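You operate a simulated robot arm through the tools that you are given. There is no shell and no other tool.

The job below is to be done with a simulated robot arm. You get a single attempt, and the scene is never put back.

JOB
Put things in order on the top of the blue bench. At the end: the red valve stands on top of the brown box (marked "NUTS"); the blue cloth from the top of the blue bench stands where the red valve stood; the gold brass valve from the top of the blue bench stands where the green valve stood; the green valve stands on top of the orange tee; whatever was shut is shut again. Leave all else as you found it, and nothing knocked over.
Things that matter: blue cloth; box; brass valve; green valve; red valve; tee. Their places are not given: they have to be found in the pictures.

The check looks at the end state, three seconds after you hand in, the way a careful person would. Anything else that was tipped, shoved, dropped, spilled or broken makes it a failure. Flat cloth is picked up by pressing the open fingertips on it (5 to 10 N) and closing them slowly along it; thin cloth reads only 2 to 8 mm in the jaws.

ROBOT AND FRAMES
A 6-joint arm with a two-finger parallel gripper, fixed in place. Base frame: the origin is at the foot of the arm, x ahead of it, y to its left, z up; the work surface is at about z = 0. Units: cm, degrees, N and s.
With the tool pointing down near the work surface it reaches from about 14 to 58 cm from the base axis. Its first joint turns from -66.0 to 66.0 degrees. Payload 2.1 kg.
The TCP is the grasp point between the finger pads, 3 cm short of the fingertips. In the tool frame z runs along the fingers and y along their closing line. The gripper opens to 9.4 cm. The fingers are 2.8 cm wide and 1 cm thick; the gripper's body (5 by 9.6 cm) begins 5.5 cm behind the TCP.
Orientation is that of the tool frame in the base frame, as a unit quaternion [x, y, z, w]. With the fingers straight down and closing along the base's y, the tool's x points along the base's -x, its y along +y and its z along -z.

CONTROLS
- The arm moves only by the tool apply_moves. Its argument "increments" is one flat list of numbers, 7 for each row, row after row: the shift along the base's x, y, z in cm, then the turn, a rotation vector about the base's x, y, z in rad, then the gripper command, from -1 (fully open) to 1 (shut), values between in proportion. In form: [tx, ty, tz, rx, ry, rz, claw, tx, ty, tz, rx, ry, rz, claw, ...]. A call has 1 to 20 rows; each row is the pose to reach, as a shift and turn from the pose commanded when the call began. Each row takes 0.2 s and may step no farther than 5 cm and 8.6 degrees from the row before; otherwise, or with a gripper value out of range, the whole call is refused. Where a pose cannot be reached the arm comes as near as it can. A force on the tool above 40 N (or 10 N above the force at the start of the call, whichever is more), or a blocked arm, ends the call early, and 0.2 s more pass. The fingers move at their own pace (about 7.2 cm/s each) and stop on an object; they squeeze with about 41 N. The grip force told is the motor's: it shows also when the fingers shut on nothing. Time passes only in rows, and 0.2 s behind the last, so rows that repeat a pose let the fingers close. It gives the time, the measured TCP pose, the force on the tool (base axes), the opening and the grip force at its end, in the units of the frame above (readings bear some noise), with the torque about the TCP (base axes, N m) and any sound that the robot's microphone picked up.
- Cameras (640 x 400 px; columns grow to the right, rows downward): "scene" is fixed at [4.15, -36.07, 48.78]; the picture's right is [0.89, -0.46, 0.00], its down [-0.25, -0.49, -0.83] and it looks along [0.38, 0.74, -0.56] (base axes); focal length 255 px, centre (320, 200). "wrist" rides on the gripper at [7.6, 1.4, -10.2] in the tool frame; the picture's right is [-0.18, 0.98, 0.00], its down [-0.75, -0.14, -0.64] and it looks along [-0.63, -0.12, 0.77] (tool axes); focal length 243 px, centre (320, 200).
- camera(camera): a new picture of that camera. No time passes.
- locate(camera, pixels): for up to 12 pixels [column, row] of the newest picture of that camera ("zoom" is the newest enlarged one), the place [x, y, z] in the base frame of the surface seen there, good to about 0.2 cm. No time passes.
- zoom(camera, box): a new picture of the part [left, top, right, bottom] of that camera's present view, enlarged. No time passes.
- sign_off(): hands the job in; it is judged then, once.

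Unless the task says otherwise, let go and move clear before handing in.

The tools are called after ">>>" as name(argument=value, ...) on one line, values as JSON. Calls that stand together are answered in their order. apply_moves: Moves the arm, as the interface text tells. Its arguments: {"type":"object","properties":{"increments":{"type":"array"}},"required":["increments"]} The other tools are called the same way: camera (camera) takes a picture; locate (camera, pixels) gives the place of the surface under pixels of a picture; zoom (camera, box) takes an enlarged picture of a part of a camera's view; sign_off () hands the job in.

At the start:

```text
clock: 0.0
position: [34.04, 18.34, 32.0]
tool_rot: [0.0, 1.0, 0.0, 0.0]
force: [0.6, 0.5, 0.4]
wrist_torque: [0.02, 0.02, 0.0]
grip_width: 9.4
gripper_force: 0.0
```

scene: 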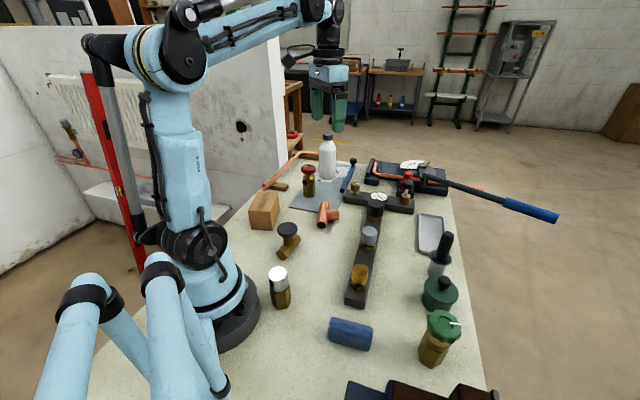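
wrist: 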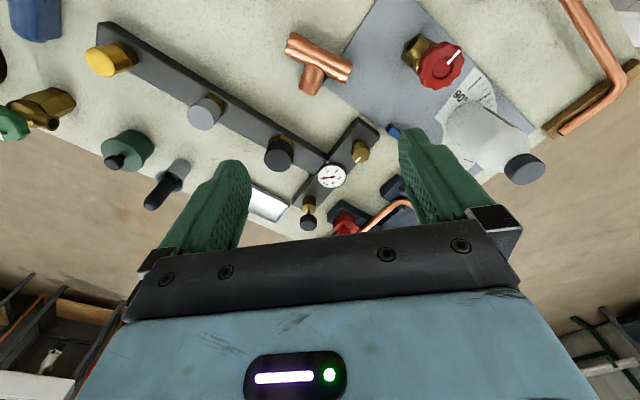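

The scene picture shows the bench with a brown box near (264,210), a red-knob valve near (309,180), an orange tee near (326,214), a green valve near (438,340) and a blue roll near (350,333). I'll zoom in to identify each object before moving.

>>> zoom(camera="scene", box=[230, 120, 390, 220])

>>> zoom(camera="scene", box=[230, 200, 390, 300])

>>> zoom(camera="scene", box=[320, 220, 520, 400])

>>> zoom(camera="scene", box=[340, 140, 500, 240])

```text
4.00 times, centred on (310, 170) of scene
```

zoom: 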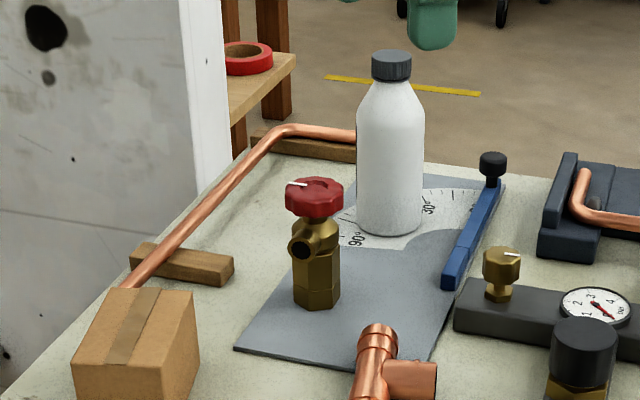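

```text
4.00 times, centred on (310, 250) of scene
```

zoom: 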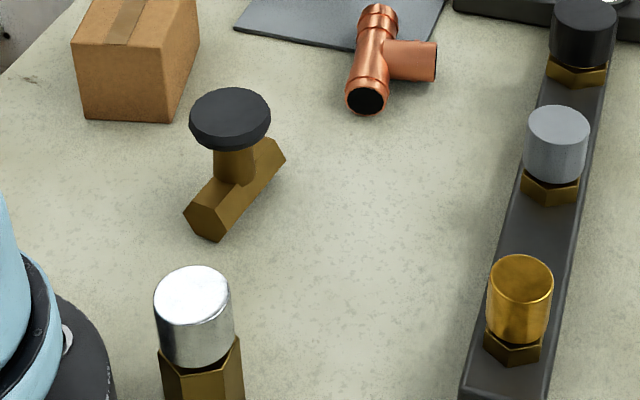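

```text
2.22 times, centred on (420, 310) of scene
```

zoom: 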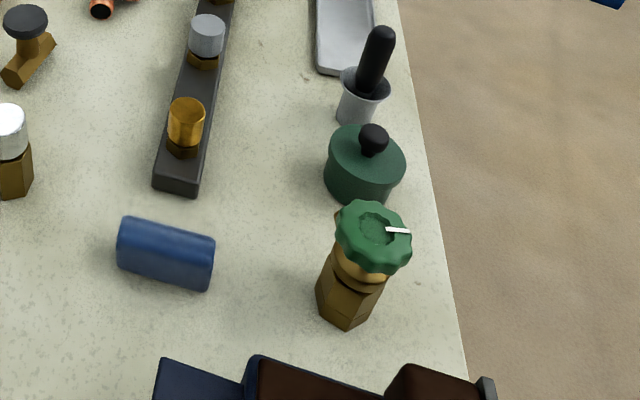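

```text
4.00 times, centred on (420, 190) of scene
```

zoom: 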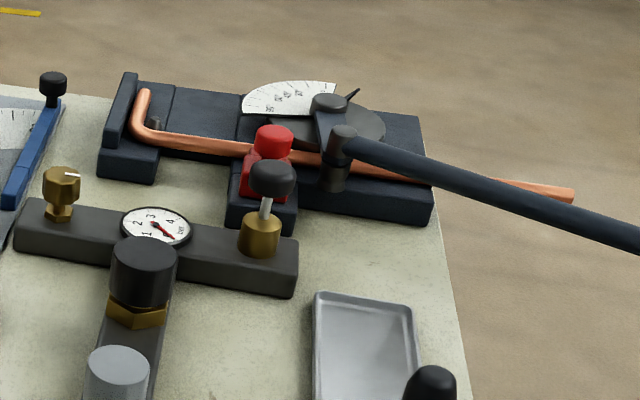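

The zooms show a red-knob valve (309,180), a green-knob valve (438,340), a copper tee, a cardboard box, a blue roll, and several brass candidates: a black-topped one (288,240), a silver-topped one (280,288) and caps on a dark manifold. I'll get coordinates for these and zoom into the bottom edge and far side of the bench.

>>> zoom(camera="scene", box=[320, 340, 520, 400])

>>> zoom(camera="wrist", box=[0, 0, 240, 220])

>>> zoom(camera="wrist", box=[230, 0, 640, 250])

>>> locate(camera="scene", pixels=[[264, 200], [264, 222], [309, 168], [309, 190], [326, 214], [288, 228], [280, 274], [350, 333], [443, 324], [432, 355], [359, 272], [351, 187]])

```text
3.20 times, centred on (420, 370) of scene
```

zoom: 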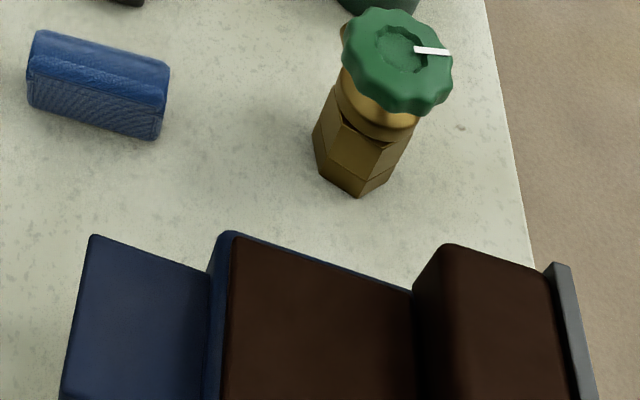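

```text
1.82 times, centred on (120, 110) of wrist
```

zoom: 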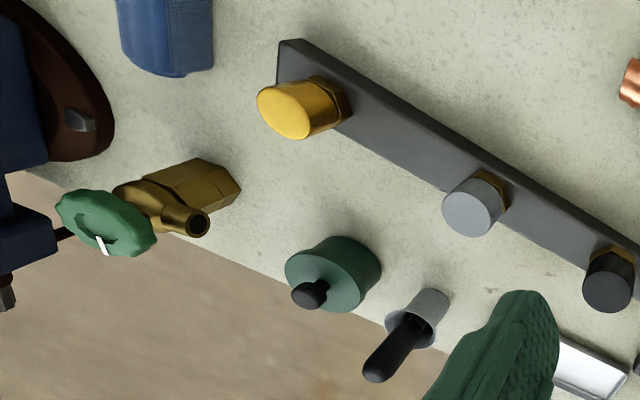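

```text
1.56 times, centred on (435, 125) of wrist
```

zoom: 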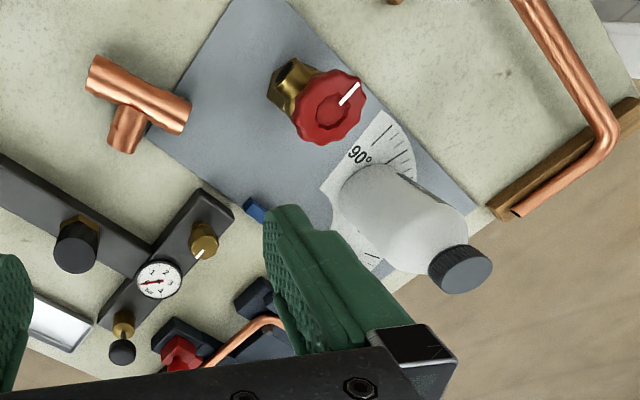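

```text
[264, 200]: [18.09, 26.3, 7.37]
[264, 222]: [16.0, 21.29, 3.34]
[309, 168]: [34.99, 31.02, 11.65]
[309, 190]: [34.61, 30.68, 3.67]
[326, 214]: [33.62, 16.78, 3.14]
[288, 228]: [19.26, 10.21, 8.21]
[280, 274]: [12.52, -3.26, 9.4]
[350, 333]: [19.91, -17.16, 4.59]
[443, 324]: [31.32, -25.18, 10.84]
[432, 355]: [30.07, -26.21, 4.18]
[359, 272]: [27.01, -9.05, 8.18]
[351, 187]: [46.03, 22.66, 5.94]
```

The locates put the red valve near (34.8,31), the green valve near (31,-25.5), the box near (18,26) and the blue roll near (20,-17). It isn't yet clear which piece is the "gold brass valve", so I'll carry the camera over the black-topped and silver-topped pieces for close views.

>>> apply_moves(increments=[-3, -4, 0, 0, 0, 0, -1, -6, -8, 0, 0, 0, 0, -1, -9, -12, 0, 0, 0, 0, -1, -10, -16, 0, 0, 0, 0, -1])

>>> camera(camera="wrist")

>>> camera(camera="scene")

```text
clock: 1.0
position: [23.72, 2.4, 32.07]
tool_rot: [0.0, 1.0, 0.0, 0.0]
force: [0.1, 0.6, 0.4]
wrist_torque: [0.0, 0.0, 0.01]
grip_width: 9.41
gripper_force: 0.0
```

```text
taken
```

wrist: 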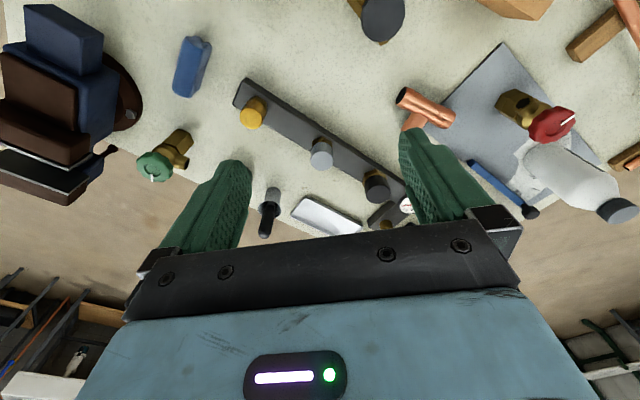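

```text
taken
```

scene: 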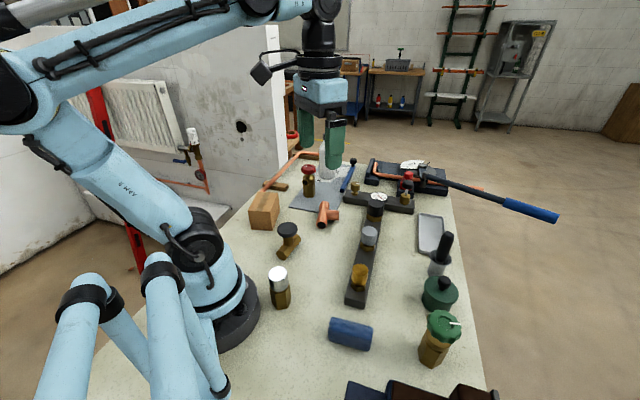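

In the new wrist view the vise is at the left, the blue roll at (190,68) and the black-topped piece at (380,15). I'll zoom on the roll, the black-topped and the silver-topped pieces in both cameras.

>>> zoom(camera="wrist", box=[120, 0, 420, 190])

>>> zoom(camera="wrist", box=[330, 0, 640, 220])

>>> zoom(camera="scene", box=[250, 250, 330, 320])

>>> zoom(camera="scene", box=[260, 210, 340, 270])

>>> zoom(camera="scene", box=[340, 30, 440, 110])

>>> zoom(camera="scene", box=[330, 215, 410, 310])

```text
2.11 times, centred on (270, 95) of wrist
```

zoom: 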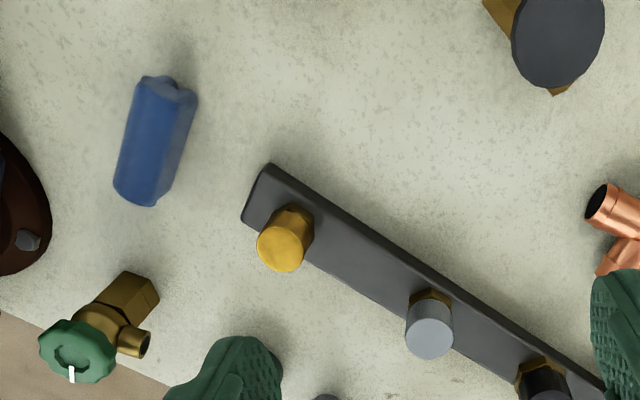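

```text
1.82 times, centred on (485, 110) of wrist
```

zoom: 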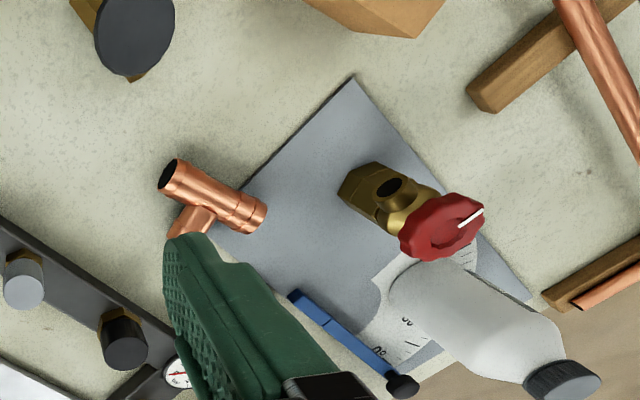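

```text
5.71 times, centred on (290, 285) of scene
```

zoom: 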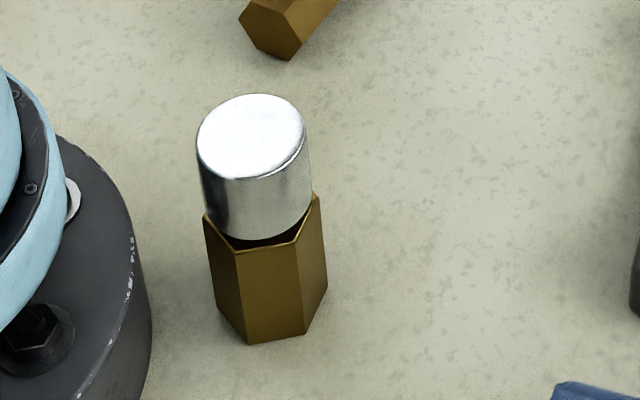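

```text
6.67 times, centred on (300, 240) of scene
```

zoom: 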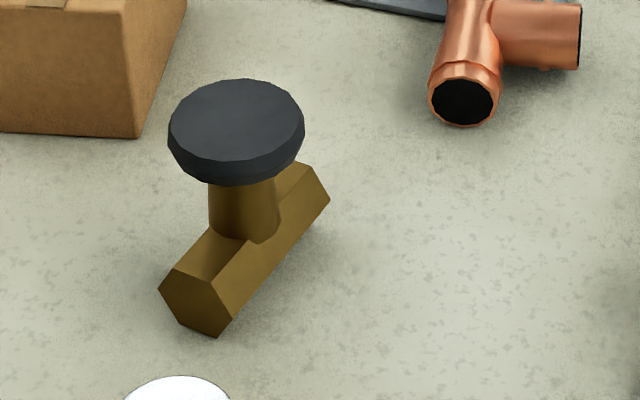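

```text
5.00 times, centred on (390, 70) of scene
```

zoom: 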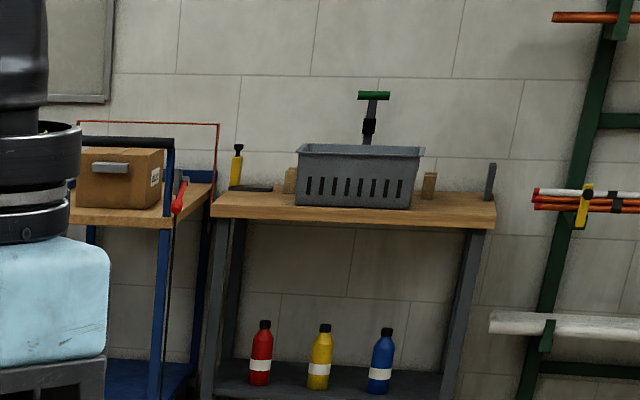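

```text
4.21 times, centred on (370, 262) of scene
```

zoom: 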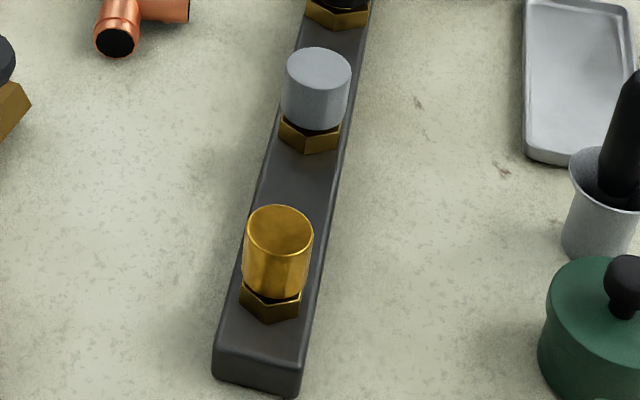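

The black-topped piece at (288,240) has a brass body, stem and handwheel, so it is the valve-shaped one. The silver-topped hex and the manifold caps don't look like valves. Next I'll bring the wrist camera near the green valve and blue roll to measure them.

>>> apply_moves(increments=[0, -4, 0, 0, 0, 0, -1, 0, -8, 0, 0, 0, 0, -1, 0, -12, 0, 0, 0, 0, -1, 0, -16, 0, 0, 0, 0, -1, 0, -20, -3, 0, 0, 0, -1, 0, -23, -6, 0, 0, 0, -1])

>>> camera(camera="wrist")

>>> camera(camera="scene")

```text
clock: 2.4
position: [23.77, -21.1, 25.83]
tool_rot: [0.0, 1.0, 0.0, 0.0]
force: [0.1, 0.0, -0.7]
wrist_torque: [-0.02, 0.0, -0.01]
grip_width: 9.38
gripper_force: 0.1
```

```text
taken
```

wrist: 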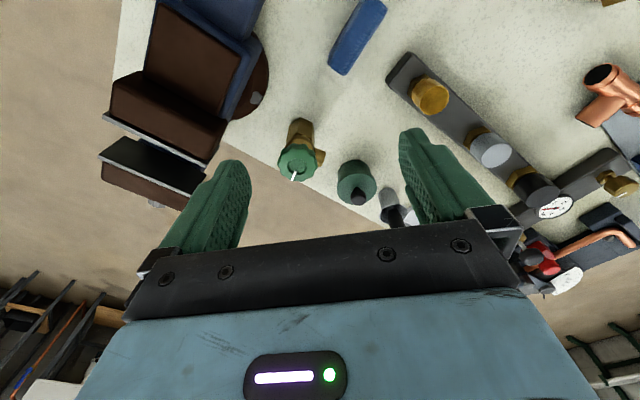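

```text
taken
```

scene: 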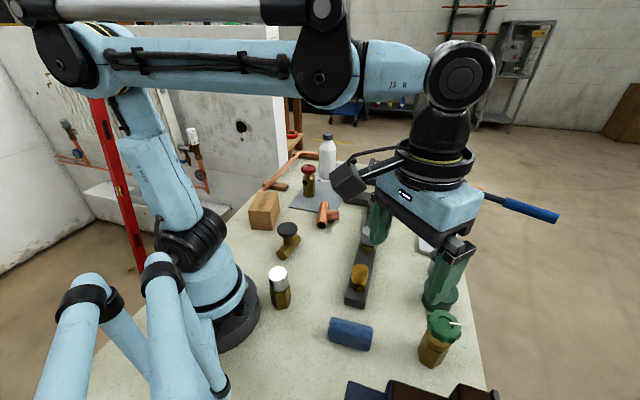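

The green valve sits at (297,155) in the wrist picture, with the green pot and the vise on either side. I'll zoom there and probe points on its knob and body.

>>> zoom(camera="wrist", box=[230, 90, 400, 220])

>>> zoom(camera="scene", box=[400, 290, 480, 380])

```text
3.08 times, centred on (315, 155) of wrist
```

zoom: 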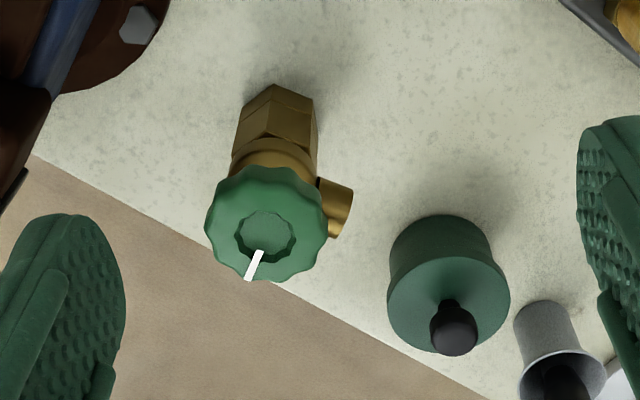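

```text
4.44 times, centred on (440, 335) of scene
```

zoom: 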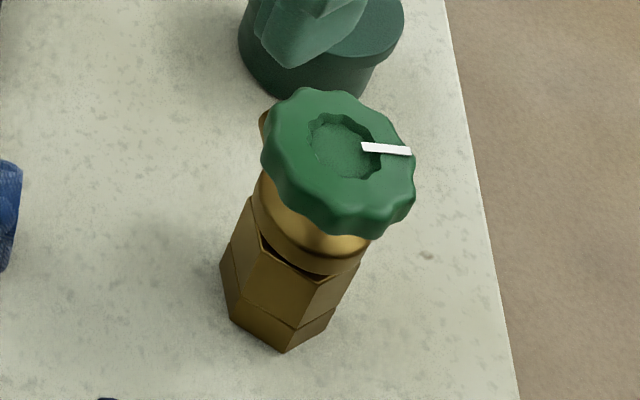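

The zoom shows the green knob and its hex base clearly, with a side outlet facing the pot. I'll locate the knob rim, base corners and outlet in the scene zoom.

>>> locate(camera="zoom", pixels=[[266, 150], [411, 190], [312, 92], [340, 212], [338, 150], [240, 315], [282, 346], [330, 315], [222, 265], [350, 245], [290, 290], [264, 122]])

>>> locate(camera="wrist", pixels=[[286, 163], [317, 165], [300, 146], [298, 176], [302, 125], [322, 158], [340, 190], [372, 176], [356, 162], [358, 200]])

```text
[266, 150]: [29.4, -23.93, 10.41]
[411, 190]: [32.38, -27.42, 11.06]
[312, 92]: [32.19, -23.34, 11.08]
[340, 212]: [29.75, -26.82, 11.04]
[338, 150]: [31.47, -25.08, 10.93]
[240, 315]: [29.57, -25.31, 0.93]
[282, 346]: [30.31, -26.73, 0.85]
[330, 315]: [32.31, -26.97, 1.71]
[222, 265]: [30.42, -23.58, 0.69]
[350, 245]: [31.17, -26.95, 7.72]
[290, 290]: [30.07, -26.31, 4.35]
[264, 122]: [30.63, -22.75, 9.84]
```

```text
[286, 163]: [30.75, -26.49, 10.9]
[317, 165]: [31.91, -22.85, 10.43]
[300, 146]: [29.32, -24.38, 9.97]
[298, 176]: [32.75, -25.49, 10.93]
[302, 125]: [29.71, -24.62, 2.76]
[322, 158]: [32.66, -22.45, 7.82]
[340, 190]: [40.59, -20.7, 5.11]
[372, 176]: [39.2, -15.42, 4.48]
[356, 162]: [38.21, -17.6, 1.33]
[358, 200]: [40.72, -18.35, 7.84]
```

The green knob centre is about (31.1,-25.1), about 4.6 cm across with its top at z≈11, and the outlet points toward +y. Now I'll check the blue roll (wrist 358,38) and the vise's extent.

>>> zoom(camera="wrist", box=[300, 0, 420, 90])

>>> locate(camera="wrist", pixels=[[358, 3], [384, 3], [332, 66], [349, 72], [355, 38], [258, 98], [225, 120], [180, 60], [230, 15], [110, 100], [428, 90], [490, 148]])

>>> locate(camera="scene", pixels=[[330, 320], [372, 325], [328, 343], [368, 350], [350, 322], [350, 333], [349, 344], [372, 340], [331, 330]])

```text
4.44 times, centred on (360, 45) of wrist
```

zoom: 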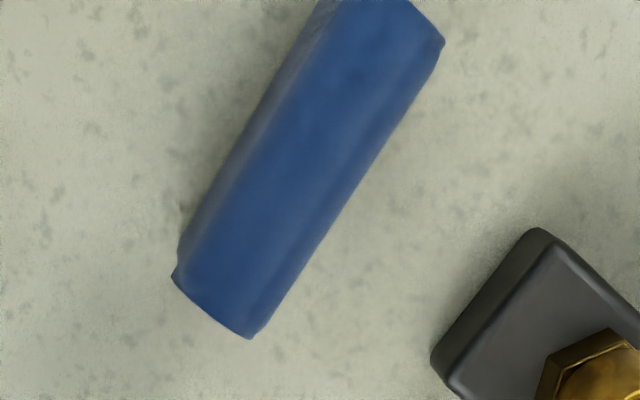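

```text
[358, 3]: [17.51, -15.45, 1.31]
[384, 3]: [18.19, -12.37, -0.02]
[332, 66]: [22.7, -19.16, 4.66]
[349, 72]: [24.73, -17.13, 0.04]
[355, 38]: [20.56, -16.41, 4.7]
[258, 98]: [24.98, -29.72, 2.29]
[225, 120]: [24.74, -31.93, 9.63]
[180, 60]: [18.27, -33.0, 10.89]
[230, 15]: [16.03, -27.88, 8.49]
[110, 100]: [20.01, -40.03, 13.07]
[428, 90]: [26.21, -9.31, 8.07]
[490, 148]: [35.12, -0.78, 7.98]
```

```text
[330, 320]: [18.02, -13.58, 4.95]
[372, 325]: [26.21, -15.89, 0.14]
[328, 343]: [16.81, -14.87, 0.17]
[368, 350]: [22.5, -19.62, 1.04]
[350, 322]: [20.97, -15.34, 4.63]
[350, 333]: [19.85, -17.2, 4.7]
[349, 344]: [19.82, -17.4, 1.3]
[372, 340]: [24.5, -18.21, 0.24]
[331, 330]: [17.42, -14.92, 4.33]
```

The blue roll is about 9 × 3.5 cm with its top at z≈4.7, centred near (20.3,-16.3), with its long axis running toward +x/-y. Next I'll move the camera over the tee, red valve and box.

>>> apply_moves(increments=[0, 4, 2, 0, 0, 0, -1, 0, 8, 4, 0, 0, 0, -1, 0, 12, 4, 0, 0, 0, -1, 0, 16, 4, 0, 0, 0, -1, 0, 20, 4, 0, 0, 0, -1, 1, 24, 4, 0, 0, 0, -1, 2, 28, 3, 0, 0, 0, -1, 3, 32, 1, 0, 0, 0, -1, 4, 36, -2, 0, 0, 0, -1, 5, 39, -4, 0, 0, 0, -1])

>>> camera(camera="wrist")

>>> zoom(camera="wrist", box=[200, 60, 400, 190])

>>> camera(camera="scene")

```text
refused: row 9 steps farther than a row can; nothing moved
```

```text
taken
```

wrist: 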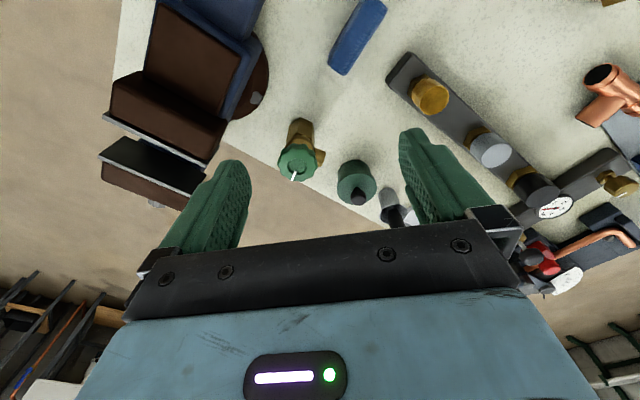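

```text
3.08 times, centred on (300, 125) of wrist
```

zoom: 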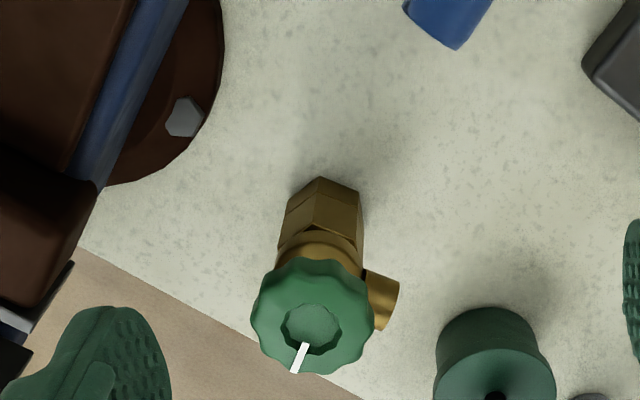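

```text
taken
```

scene: 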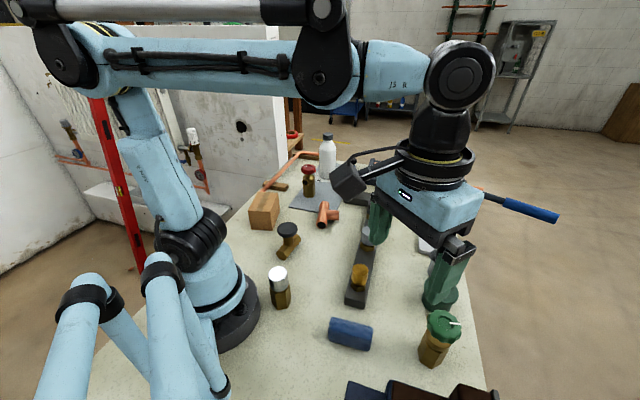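

The call was refused because row 9 stepped slightly over 5 cm, so nothing moved and the view is unchanged. I'll resend the move with smaller steps.

>>> apply_moves(increments=[0, 4, 2, 0, 0, 0, -1, 0, 8, 4, 0, 0, 0, -1, 0, 12, 4, 0, 0, 0, -1, 0, 16, 4, 0, 0, 0, -1, 0, 20, 4, 0, 0, 0, -1, 1, 24, 4, 0, 0, 0, -1, 2, 28, 3, 0, 0, 0, -1, 3, 31, 1, 0, 0, 0, -1, 4, 35, -1, 0, 0, 0, -1, 5, 38, -4, 0, 0, 0, -1])

>>> camera(camera="wrist")

>>> camera(camera="scene")

```text
clock: 4.6
position: [28.71, 17.44, 21.72]
tool_rot: [0.0, 1.0, 0.0, -0.001]
force: [0.4, -0.1, -0.4]
wrist_torque: [0.02, 0.03, 0.02]
grip_width: 9.41
gripper_force: 0.1
```

```text
taken
```

wrist: 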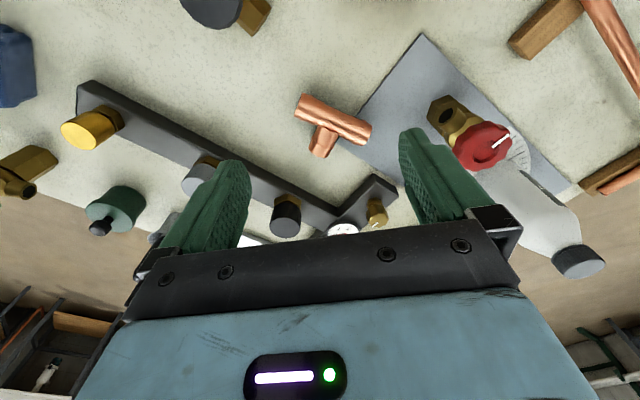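

```text
taken
```

scene: 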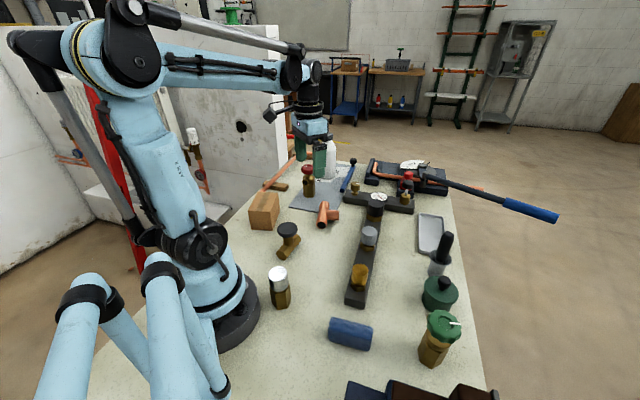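

The tee is at (333,122) and the red valve at (470,135) in the wrist view, both unobstructed. I'll zoom in on each for geometry.

>>> zoom(camera="wrist", box=[280, 80, 390, 170])

>>> locate(camera="wrist", pixels=[[300, 105], [318, 112], [335, 118], [350, 125], [366, 134], [326, 130], [321, 143], [318, 152], [335, 125], [345, 112]])

>>> zoom(camera="scene", box=[300, 190, 360, 235])

>>> zoom(camera="wrist", box=[390, 80, 560, 200])

>>> locate(camera="wrist", pixels=[[458, 150], [485, 124], [508, 147], [488, 168], [484, 145], [432, 104], [443, 96], [462, 106], [440, 124], [440, 112], [520, 165], [578, 262]])

```text
4.44 times, centred on (335, 125) of wrist
```

zoom: 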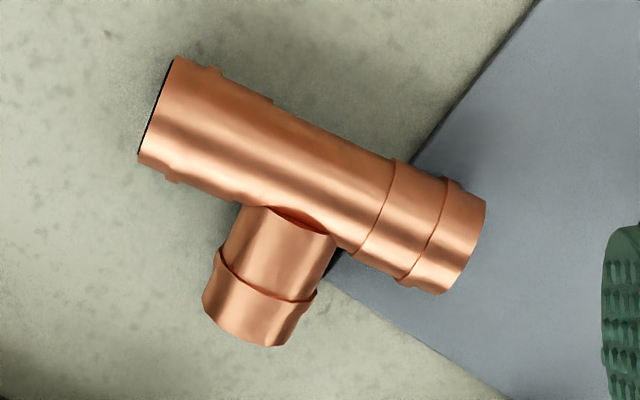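

```text
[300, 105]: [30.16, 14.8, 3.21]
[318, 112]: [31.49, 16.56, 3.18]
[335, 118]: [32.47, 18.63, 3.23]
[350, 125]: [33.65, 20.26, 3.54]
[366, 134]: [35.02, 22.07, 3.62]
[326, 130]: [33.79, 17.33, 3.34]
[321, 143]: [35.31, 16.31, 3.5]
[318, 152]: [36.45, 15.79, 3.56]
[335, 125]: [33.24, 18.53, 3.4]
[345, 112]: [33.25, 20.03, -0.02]
```

```text
8.89 times, centred on (330, 212) of scene
```

zoom: 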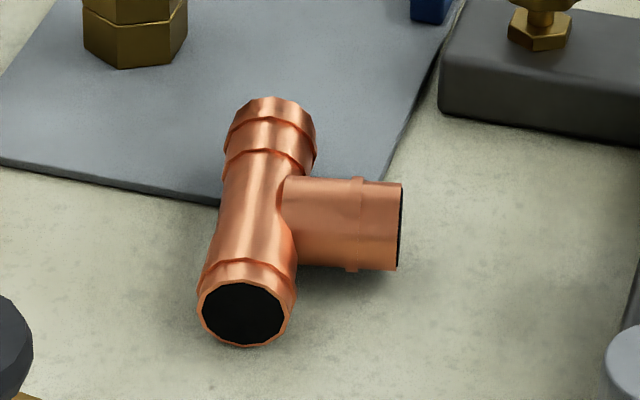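

```text
3.33 times, centred on (475, 140) of wrist
```

zoom: 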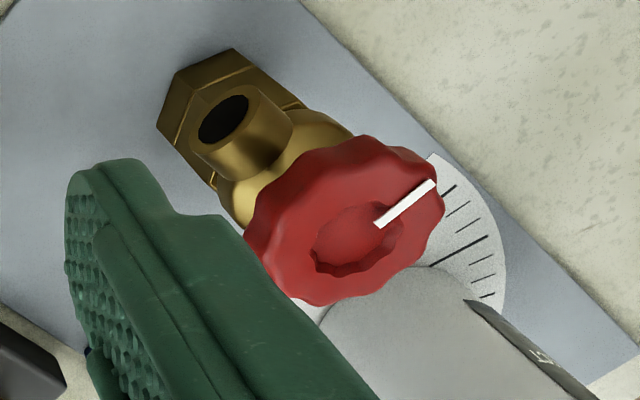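

```text
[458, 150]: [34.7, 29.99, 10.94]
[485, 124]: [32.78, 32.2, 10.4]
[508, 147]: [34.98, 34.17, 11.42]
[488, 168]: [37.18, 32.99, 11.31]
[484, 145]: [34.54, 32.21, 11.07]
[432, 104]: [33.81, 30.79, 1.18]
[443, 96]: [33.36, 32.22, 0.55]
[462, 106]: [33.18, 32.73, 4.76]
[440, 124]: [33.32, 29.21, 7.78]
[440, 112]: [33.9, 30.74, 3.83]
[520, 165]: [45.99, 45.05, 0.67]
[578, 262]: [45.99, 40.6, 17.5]
```

The tee lies flat with its run crest at z≈3.2–3.6 and its branch pointing +x/-y. One run end may rest on the grey plate. I'll sample its crest more densely, since the valve must balance there.

>>> zoom(camera="wrist", box=[280, 80, 390, 170])

>>> locate(camera="zoom", pixels=[[165, 90], [160, 120], [155, 140], [260, 120], [250, 150], [240, 180], [340, 160], [330, 185], [320, 210], [420, 190], [412, 215], [405, 240]])

>>> locate(camera="zoom", pixels=[[440, 210], [460, 220], [450, 245], [300, 210], [290, 230], [280, 250], [275, 270], [265, 300], [255, 325], [245, 270], [300, 270], [180, 65]])

>>> locate(camera="zoom", pixels=[[480, 200], [440, 290], [205, 300], [310, 300], [280, 345], [138, 160], [350, 275], [400, 300], [480, 120], [520, 250], [440, 130], [100, 200]])

```text
4.44 times, centred on (335, 125) of wrist
```

zoom: 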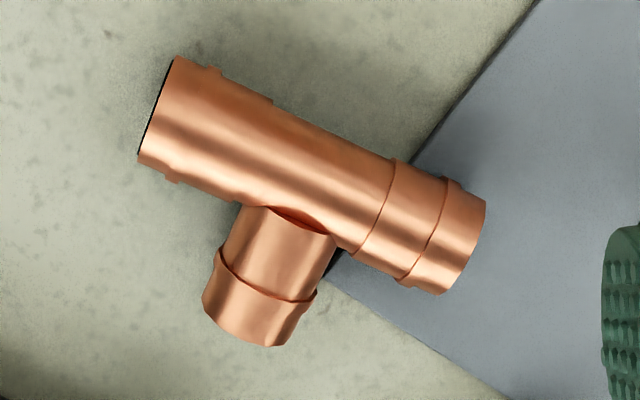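

```text
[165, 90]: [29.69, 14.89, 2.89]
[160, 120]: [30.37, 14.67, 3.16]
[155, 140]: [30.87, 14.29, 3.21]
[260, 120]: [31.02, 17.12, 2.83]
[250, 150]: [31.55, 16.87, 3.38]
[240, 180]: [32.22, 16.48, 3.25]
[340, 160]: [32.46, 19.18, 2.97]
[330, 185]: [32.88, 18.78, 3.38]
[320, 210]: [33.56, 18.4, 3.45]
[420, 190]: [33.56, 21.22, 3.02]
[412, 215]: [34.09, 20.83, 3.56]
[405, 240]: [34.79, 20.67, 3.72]
```

```text
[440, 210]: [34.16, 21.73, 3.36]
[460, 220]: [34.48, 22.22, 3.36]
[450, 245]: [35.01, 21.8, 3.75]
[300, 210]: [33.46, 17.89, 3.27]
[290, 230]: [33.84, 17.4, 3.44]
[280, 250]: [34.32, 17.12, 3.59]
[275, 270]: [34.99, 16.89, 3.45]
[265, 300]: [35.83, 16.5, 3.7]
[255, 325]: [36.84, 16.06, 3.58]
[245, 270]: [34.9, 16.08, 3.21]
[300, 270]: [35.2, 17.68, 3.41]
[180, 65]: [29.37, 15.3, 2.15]
```

```text
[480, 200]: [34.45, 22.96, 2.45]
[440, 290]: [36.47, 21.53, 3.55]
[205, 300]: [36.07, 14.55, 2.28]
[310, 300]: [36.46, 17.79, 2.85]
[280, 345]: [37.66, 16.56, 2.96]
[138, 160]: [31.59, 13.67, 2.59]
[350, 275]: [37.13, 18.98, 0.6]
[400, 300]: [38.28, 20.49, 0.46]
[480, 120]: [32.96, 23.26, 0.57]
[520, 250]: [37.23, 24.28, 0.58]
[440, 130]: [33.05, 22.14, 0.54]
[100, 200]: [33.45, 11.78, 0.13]
```

The tee's run end rests on the 0.5 cm plate, so it slopes gently. The run/branch junction is near (33.2,18.3) with its crest at about z 3.4. I'll now measure the box, black-wheel valve and red valve from the scene camera.

>>> zoom(camera="scene", box=[235, 175, 315, 265])

>>> locate(camera="zoom", pixels=[[145, 90], [250, 98], [112, 145], [190, 150], [170, 120], [115, 230], [190, 235], [250, 170], [150, 190]])

>>> locate(camera="zoom", pixels=[[325, 235], [385, 235], [355, 215], [355, 250], [355, 235], [328, 240], [355, 282], [330, 330], [345, 350], [315, 300], [395, 290], [380, 275]])

```text
4.44 times, centred on (275, 220) of scene
```

zoom: 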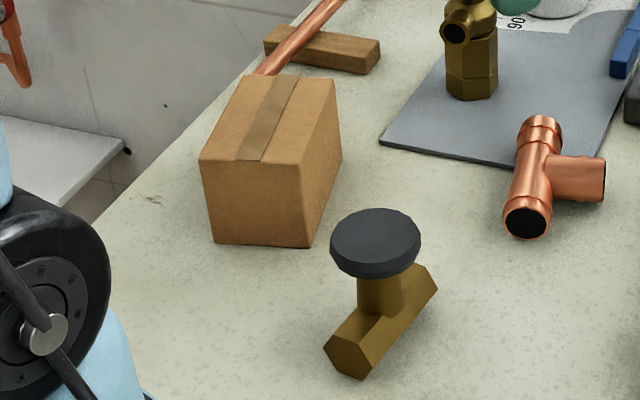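

```text
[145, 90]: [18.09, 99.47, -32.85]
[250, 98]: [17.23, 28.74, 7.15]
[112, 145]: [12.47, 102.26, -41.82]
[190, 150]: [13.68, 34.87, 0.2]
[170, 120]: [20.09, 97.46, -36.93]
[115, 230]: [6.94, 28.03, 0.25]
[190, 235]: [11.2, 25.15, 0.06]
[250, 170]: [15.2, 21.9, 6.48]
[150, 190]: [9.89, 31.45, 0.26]
```

```text
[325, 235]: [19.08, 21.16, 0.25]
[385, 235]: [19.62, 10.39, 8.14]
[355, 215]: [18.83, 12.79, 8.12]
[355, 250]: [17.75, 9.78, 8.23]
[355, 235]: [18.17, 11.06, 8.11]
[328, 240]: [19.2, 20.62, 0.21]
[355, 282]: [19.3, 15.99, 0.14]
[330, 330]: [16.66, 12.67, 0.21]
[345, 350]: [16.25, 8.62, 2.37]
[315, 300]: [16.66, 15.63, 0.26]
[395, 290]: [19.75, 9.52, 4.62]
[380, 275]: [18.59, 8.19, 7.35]
```

This zoom gives actual corners: box top at (238,77), (335,82), (305,165) and (200,162); black wheel centred at (375,237). I'll locate these points now.

>>> locate(camera="zoom", pixels=[[240, 80], [332, 85], [302, 161], [204, 158], [265, 120], [216, 238], [305, 242], [338, 158], [307, 170]])

>>> locate(camera="zoom", pixels=[[375, 236], [335, 240], [417, 240], [375, 211], [375, 262], [365, 285], [395, 290], [330, 345], [358, 375], [350, 358], [432, 285], [415, 268]])

>>> locate(camera="zoom", pixels=[[455, 30], [475, 50], [475, 90], [450, 85], [495, 85], [385, 140], [600, 230], [320, 50], [375, 345], [400, 320], [345, 320], [410, 285]])

```text
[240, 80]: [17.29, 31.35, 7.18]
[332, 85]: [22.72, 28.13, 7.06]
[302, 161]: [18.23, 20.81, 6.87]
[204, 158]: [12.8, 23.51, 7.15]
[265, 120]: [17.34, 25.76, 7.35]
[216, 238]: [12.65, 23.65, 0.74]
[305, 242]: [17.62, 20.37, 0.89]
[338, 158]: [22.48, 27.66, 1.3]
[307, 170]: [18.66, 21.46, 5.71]
```

```text
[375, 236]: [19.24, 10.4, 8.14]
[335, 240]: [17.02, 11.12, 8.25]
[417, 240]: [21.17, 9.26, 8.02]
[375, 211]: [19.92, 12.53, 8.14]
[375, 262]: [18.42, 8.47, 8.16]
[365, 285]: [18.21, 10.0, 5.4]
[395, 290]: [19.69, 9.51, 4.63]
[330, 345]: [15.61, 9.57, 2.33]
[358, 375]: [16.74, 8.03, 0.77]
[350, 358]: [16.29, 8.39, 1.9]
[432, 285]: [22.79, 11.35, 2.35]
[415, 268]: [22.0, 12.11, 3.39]
```

```text
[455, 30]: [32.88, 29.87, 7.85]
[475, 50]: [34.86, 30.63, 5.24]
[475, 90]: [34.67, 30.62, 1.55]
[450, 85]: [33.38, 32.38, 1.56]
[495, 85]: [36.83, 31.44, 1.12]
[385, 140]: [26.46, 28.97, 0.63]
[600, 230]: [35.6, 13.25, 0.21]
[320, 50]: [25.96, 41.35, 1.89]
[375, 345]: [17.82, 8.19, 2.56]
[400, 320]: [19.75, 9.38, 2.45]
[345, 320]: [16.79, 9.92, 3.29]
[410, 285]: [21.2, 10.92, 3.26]
```

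The box top is centred near (17.75,26.0), about 6.3 × 8.8 cm at z≈7.15. The red valve stands near (35.1,32.0) with its outlet toward (-0.62,-0.78). I'll move above it and yaw +0.9 rad so the jaws close across the outlet direction, staying high.

>>> apply_moves(increments=[1, 2, 1, 0, 0, 0.13, -1, 2, 4, 1, 0, 0, 0.26, -1, 3, 6, 1, 0, 0, 0.39, -1, 4, 8, 1, 0, 0, 0.52, -1, 5, 10.5, 1, 0, 0, 0.65, -1, 6, 12.5, 1, 0, 0, 0.78, -1, 6.4, 14.56, 1, 0, 0, 0.9, -1, 6.4, 14.56, 1, 0, 0, 0.9, -1])

>>> camera(camera="wrist")

>>> camera(camera="scene")

```text
clock: 6.4
position: [35.25, 31.82, 22.89]
tool_rot: [-0.436, 0.9, 0.0, 0.0]
force: [0.5, 0.1, -0.7]
wrist_torque: [-0.01, 0.01, 0.0]
grip_width: 9.43
gripper_force: 0.1
```

```text
taken
```

wrist: 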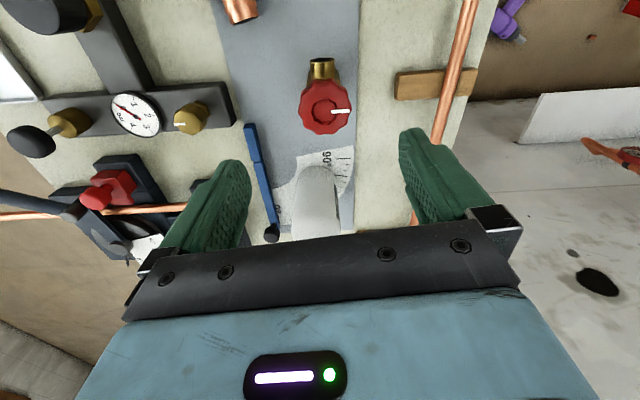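

```text
taken
```

scene: 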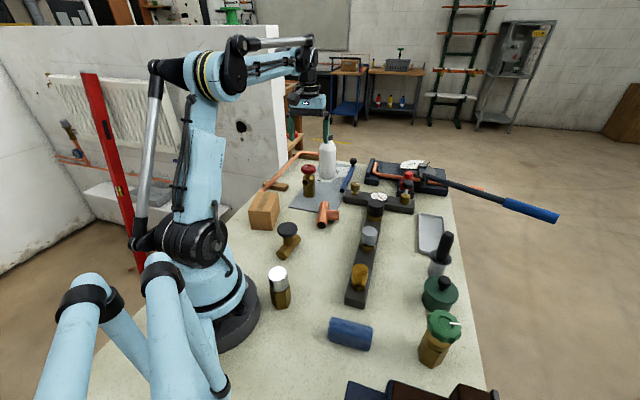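

The red knob now sits at (326,107), almost exactly under the TCP, with its outlet straight up in the picture, across the closing line. I'll locate the knob rim to fine-tune the centring.

>>> locate(camera="wrist", pixels=[[302, 106], [350, 108], [326, 85], [326, 127], [322, 102], [322, 66], [322, 60], [312, 72], [333, 72], [300, 170], [330, 175], [315, 200]])

>>> zoom(camera="wrist", box=[260, 40, 400, 180])

```text
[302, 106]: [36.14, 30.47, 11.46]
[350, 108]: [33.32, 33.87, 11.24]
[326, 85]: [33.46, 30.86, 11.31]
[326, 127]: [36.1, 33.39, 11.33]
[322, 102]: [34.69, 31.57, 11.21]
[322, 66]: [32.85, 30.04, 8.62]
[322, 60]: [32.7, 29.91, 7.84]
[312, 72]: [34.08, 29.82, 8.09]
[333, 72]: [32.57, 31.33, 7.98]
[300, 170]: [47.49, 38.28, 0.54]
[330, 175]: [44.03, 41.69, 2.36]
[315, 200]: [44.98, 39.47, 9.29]
```

```text
2.86 times, centred on (330, 110) of wrist
```

zoom: 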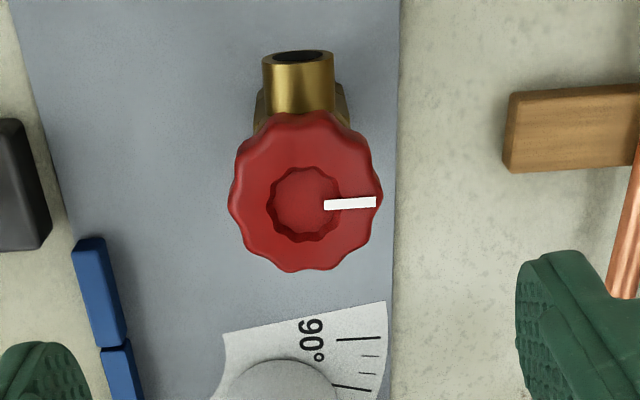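

The knob centre works out to (34.75,32.15), about 4.4 cm across, with its top at z≈11.3. Before descending, I'll let the arm settle in place to see how the measured pose compares with the commanded one.

>>> apply_moves(increments=[0, 0, 0, 0, 0, 0, -1, 0, 0, 0, 0, 0, 0, -1])

```text
clock: 7.0
position: [35.39, 31.8, 22.86]
tool_rot: [-0.435, 0.901, 0.0, 0.0]
force: [0.6, 1.0, 0.4]
wrist_torque: [0.05, 0.01, 0.0]
grip_width: 9.37
gripper_force: 0.1
```

The arm has settled at (35.39,31.80,22.86), within about 0.1 of the command. I'll shift (-0.64,+0.35) to centre over the knob and descend to TCP z≈10, with the jaws straddling it open.

>>> apply_moves(increments=[-0.3, 0.2, -2, 0, 0, 0, -1, -0.64, 0.35, -4.5, 0, 0, 0, -1, -0.64, 0.35, -7, 0, 0, 0, -1, -0.64, 0.35, -9, 0, 0, 0, -1, -0.64, 0.35, -11, 0, 0, 0, -1, -0.64, 0.35, -12, 0, 0, 0, -1, -0.64, 0.35, -12.8, 0, 0, 0, -1, -0.64, 0.35, -12.8, 0, 0, 0, -1, -0.64, 0.35, -12.8, 0, 0, 0, -1])

>>> camera(camera="wrist")

>>> zoom(camera="scene", box=[270, 120, 370, 220])

```text
clock: 9.0
position: [34.8, 32.21, 10.11]
tool_rot: [-0.435, 0.9, 0.0, 0.001]
force: [0.3, 0.1, -0.6]
wrist_torque: [0.03, -0.01, -0.01]
grip_width: 9.44
gripper_force: 0.1
```

```text
taken
```

wrist: 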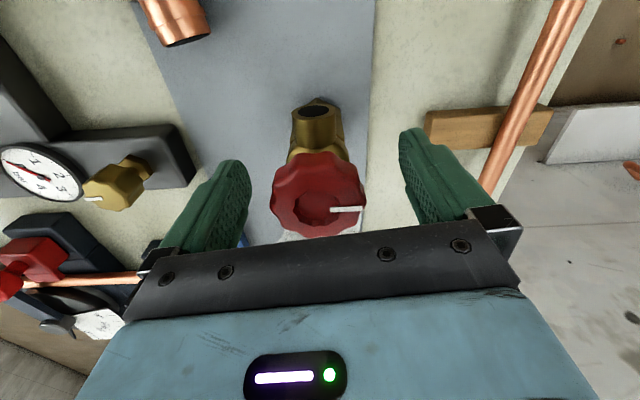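

```text
4.00 times, centred on (320, 170) of scene
```

zoom: 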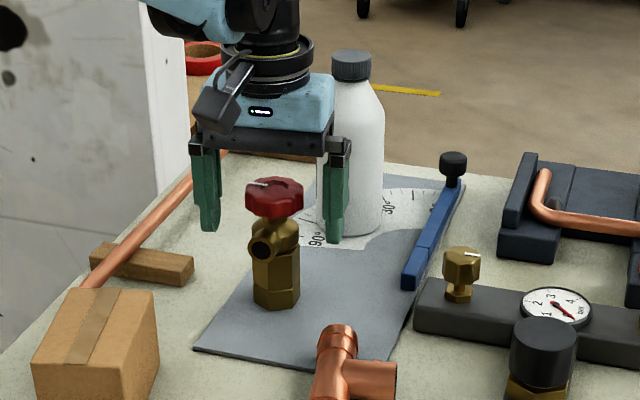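

The knob is centred between the open pads at (318,195) and the scene view shows nothing touching. I'll close the jaws in stages on the knob.

>>> apply_moves(increments=[0, 0, 0, 0, 0, 0, -0.4, 0, 0, 0, 0, 0, 0, -0.1, 0, 0, 0, 0, 0, 0, 0.05, 0, 0, 0, 0, 0, 0, 0.15, 0, 0, 0, 0, 0, 0, 0.4, 0, 0, 0, 0, 0, 0, 1, 0, 0, 0, 0, 0, 0, 1])

>>> camera(camera="wrist")

```text
clock: 10.6
position: [34.86, 32.25, 10.05]
tool_rot: [-0.435, 0.9, 0.001, 0.001]
force: [2.2, -0.9, 2.3]
wrist_torque: [-0.06, -0.08, -0.02]
grip_width: 4.8
gripper_force: 40.8
```

```text
taken
```

wrist: 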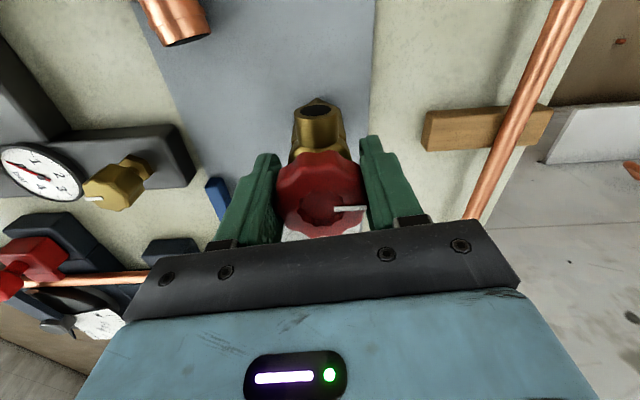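

The grip is firm at 4.8 cm and 41 N with only small side forces. I'll lift 3 cm gently and check that the valve hangs level.

>>> apply_moves(increments=[0, 0, 0.3, 0, 0, 0, 1, 0, 0, 0.8, 0, 0, 0, 1, 0, 0, 1.6, 0, 0, 0, 1, 0, 0, 3, 0, 0, 0, 1, 0, 0, 3, 0, 0, 0, 1])

>>> zoom(camera="scene", box=[270, 120, 370, 220])

>>> camera(camera="wrist")

```text
clock: 11.8
position: [34.65, 32.31, 13.14]
tool_rot: [-0.435, 0.9, 0.0, -0.001]
force: [-0.1, 0.3, -5.3]
wrist_torque: [0.03, -0.02, -0.04]
grip_width: 4.77
gripper_force: 41.1
```

```text
4.00 times, centred on (320, 170) of scene
```

zoom: 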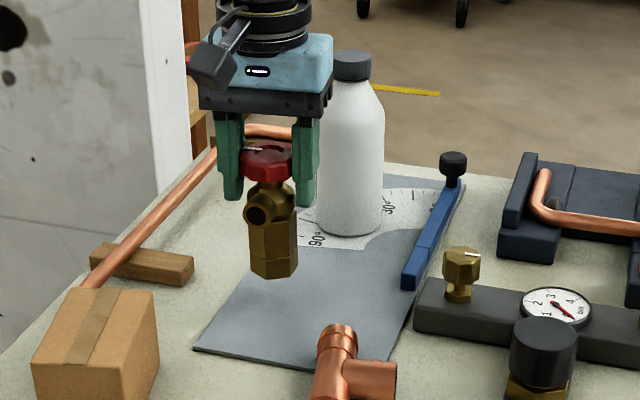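

```text
taken
```

wrist: 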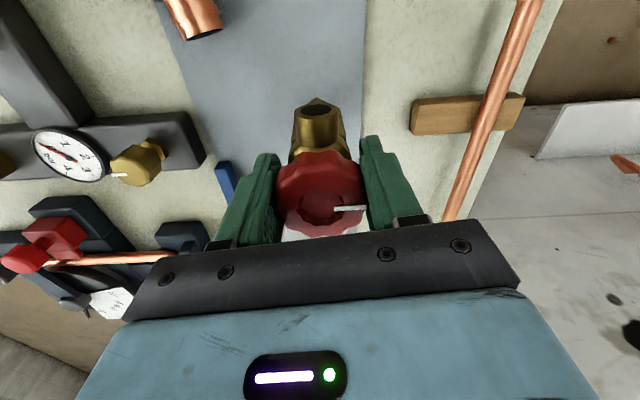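

The valve hangs upright and clear of the plate, with about 5.5 N of weight added. I'll raise it to TCP z≈21 and carry it over to the box centre at (17.75,26.0).

>>> apply_moves(increments=[0, 0, 2, 0, 0, 0, 1, 0, 0, 5, 0, 0, 0, 1, 0, 0, 7.8, 0, 0, 0, 1, -2, -0.7, 7.8, 0, 0, 0, 1, -5, -1.8, 7.8, 0, 0, 0, 1, -8, -2.9, 7.8, 0, 0, 0, 1, -11, -4, 7.8, 0, 0, 0, 1, -14, -5.1, 7.8, 0, 0, 0, 1, -16, -5.9, 7.8, 0, 0, 0, 1, -17.05, -6.25, 7.8, 0, 0, 0, 1, -17.05, -6.25, 7.8, 0, 0, 0, 1, -17.05, -6.25, 7.8, 0, 0, 0, 1])

>>> camera(camera="wrist")

>>> camera(camera="scene")

```text
clock: 14.4
position: [17.79, 26.03, 20.91]
tool_rot: [-0.435, 0.901, 0.0, 0.0]
force: [0.4, 0.2, -5.1]
wrist_torque: [-0.02, 0.01, 0.01]
grip_width: 4.76
gripper_force: 41.0
```

```text
taken
```

wrist: 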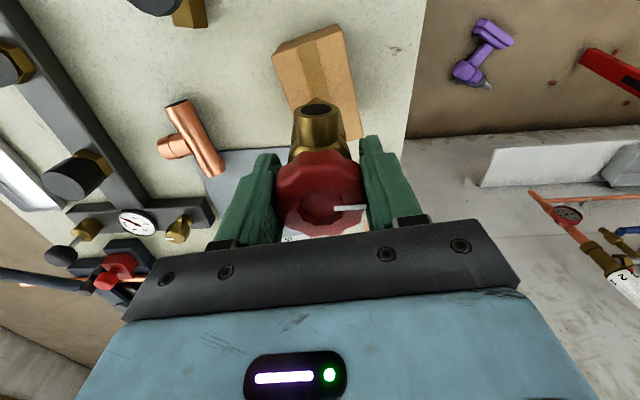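

```text
taken
```

scene: 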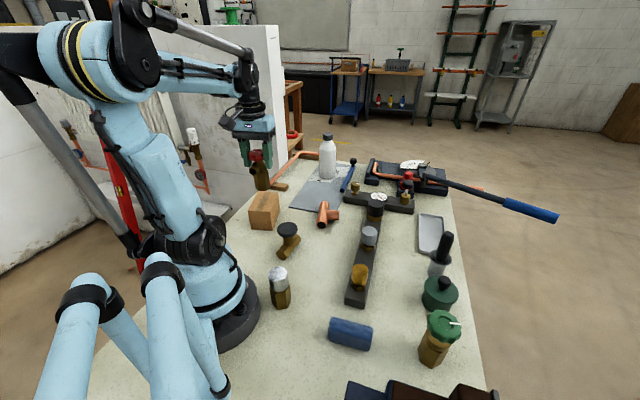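

The valve is over the box, whose top shows at (315,70) in the wrist view. I'll locate the visible box corners to confirm the drop point before lowering.

>>> zoom(camera="wrist", box=[240, 0, 400, 180])

>>> locate(camera="wrist", pixels=[[275, 55], [335, 27], [357, 133], [305, 42], [310, 70], [340, 60], [350, 100], [290, 90], [292, 115]])

```text
2.22 times, centred on (320, 90) of wrist
```

zoom: 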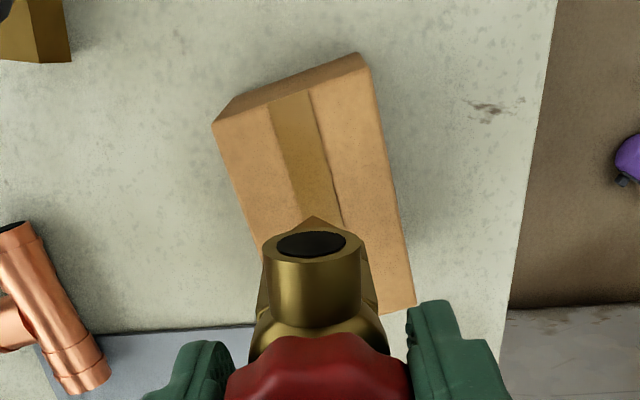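

```text
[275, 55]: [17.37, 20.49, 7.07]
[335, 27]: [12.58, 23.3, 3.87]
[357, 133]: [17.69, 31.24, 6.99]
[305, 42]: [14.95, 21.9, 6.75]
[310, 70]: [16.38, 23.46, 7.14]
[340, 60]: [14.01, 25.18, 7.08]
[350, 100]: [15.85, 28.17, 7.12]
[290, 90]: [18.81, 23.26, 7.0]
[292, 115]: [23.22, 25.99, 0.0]
```

The box top corners give a centre of (17.65,25.88) at z≈7.07, so the valve is within 0.15 cm. I'll lower toward TCP z≈16.9, then creep down in small steps watching the force.

>>> apply_moves(increments=[-0.1, -0.12, -1.2, 0, 0, 0, 1, -0.1, -0.12, -2.4, 0, 0, 0, 1, -0.1, -0.12, -3.4, 0, 0, 0, 1, -0.1, -0.12, -3.9, 0, 0, 0, 1, -0.1, -0.12, -4.05, 0, 0, 0, 1, -0.1, -0.12, -4.05, 0, 0, 0, 1])

>>> zoom(camera="scene", box=[220, 110, 320, 240])

```text
clock: 15.8
position: [17.6, 25.78, 16.68]
tool_rot: [-0.435, 0.9, 0.0, 0.0]
force: [0.8, 0.4, -4.2]
wrist_torque: [0.01, -0.02, 0.01]
grip_width: 4.76
gripper_force: 41.1
```

```text
3.08 times, centred on (270, 175) of scene
```

zoom: 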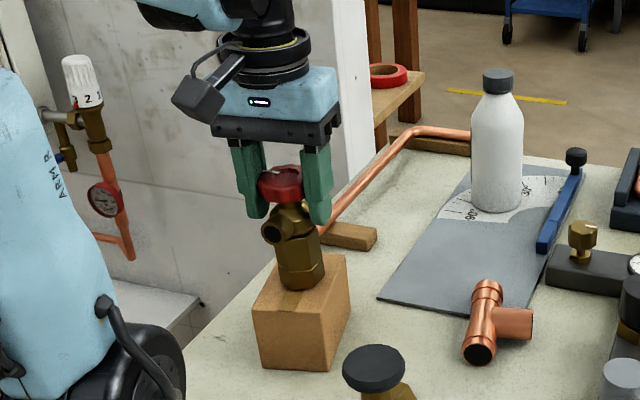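

The valve base is about level with the box top and the force is still about its weight (-4.2 N). I'll step down 0.3 cm slowly to seat it.

>>> apply_moves(increments=[0, 0, -0.08, 0, 0, 0, 1, 0, 0, -0.16, 0, 0, 0, 1, 0, 0, -0.22, 0, 0, 0, 1, 0, 0, -0.22, 0, 0, 0, 1])

```text
clock: 16.8
position: [17.71, 25.73, 16.51]
tool_rot: [-0.435, 0.9, 0.001, 0.001]
force: [-0.2, 1.1, -2.5]
wrist_torque: [0.1, 0.07, 0.01]
grip_width: 4.72
gripper_force: 41.1
```

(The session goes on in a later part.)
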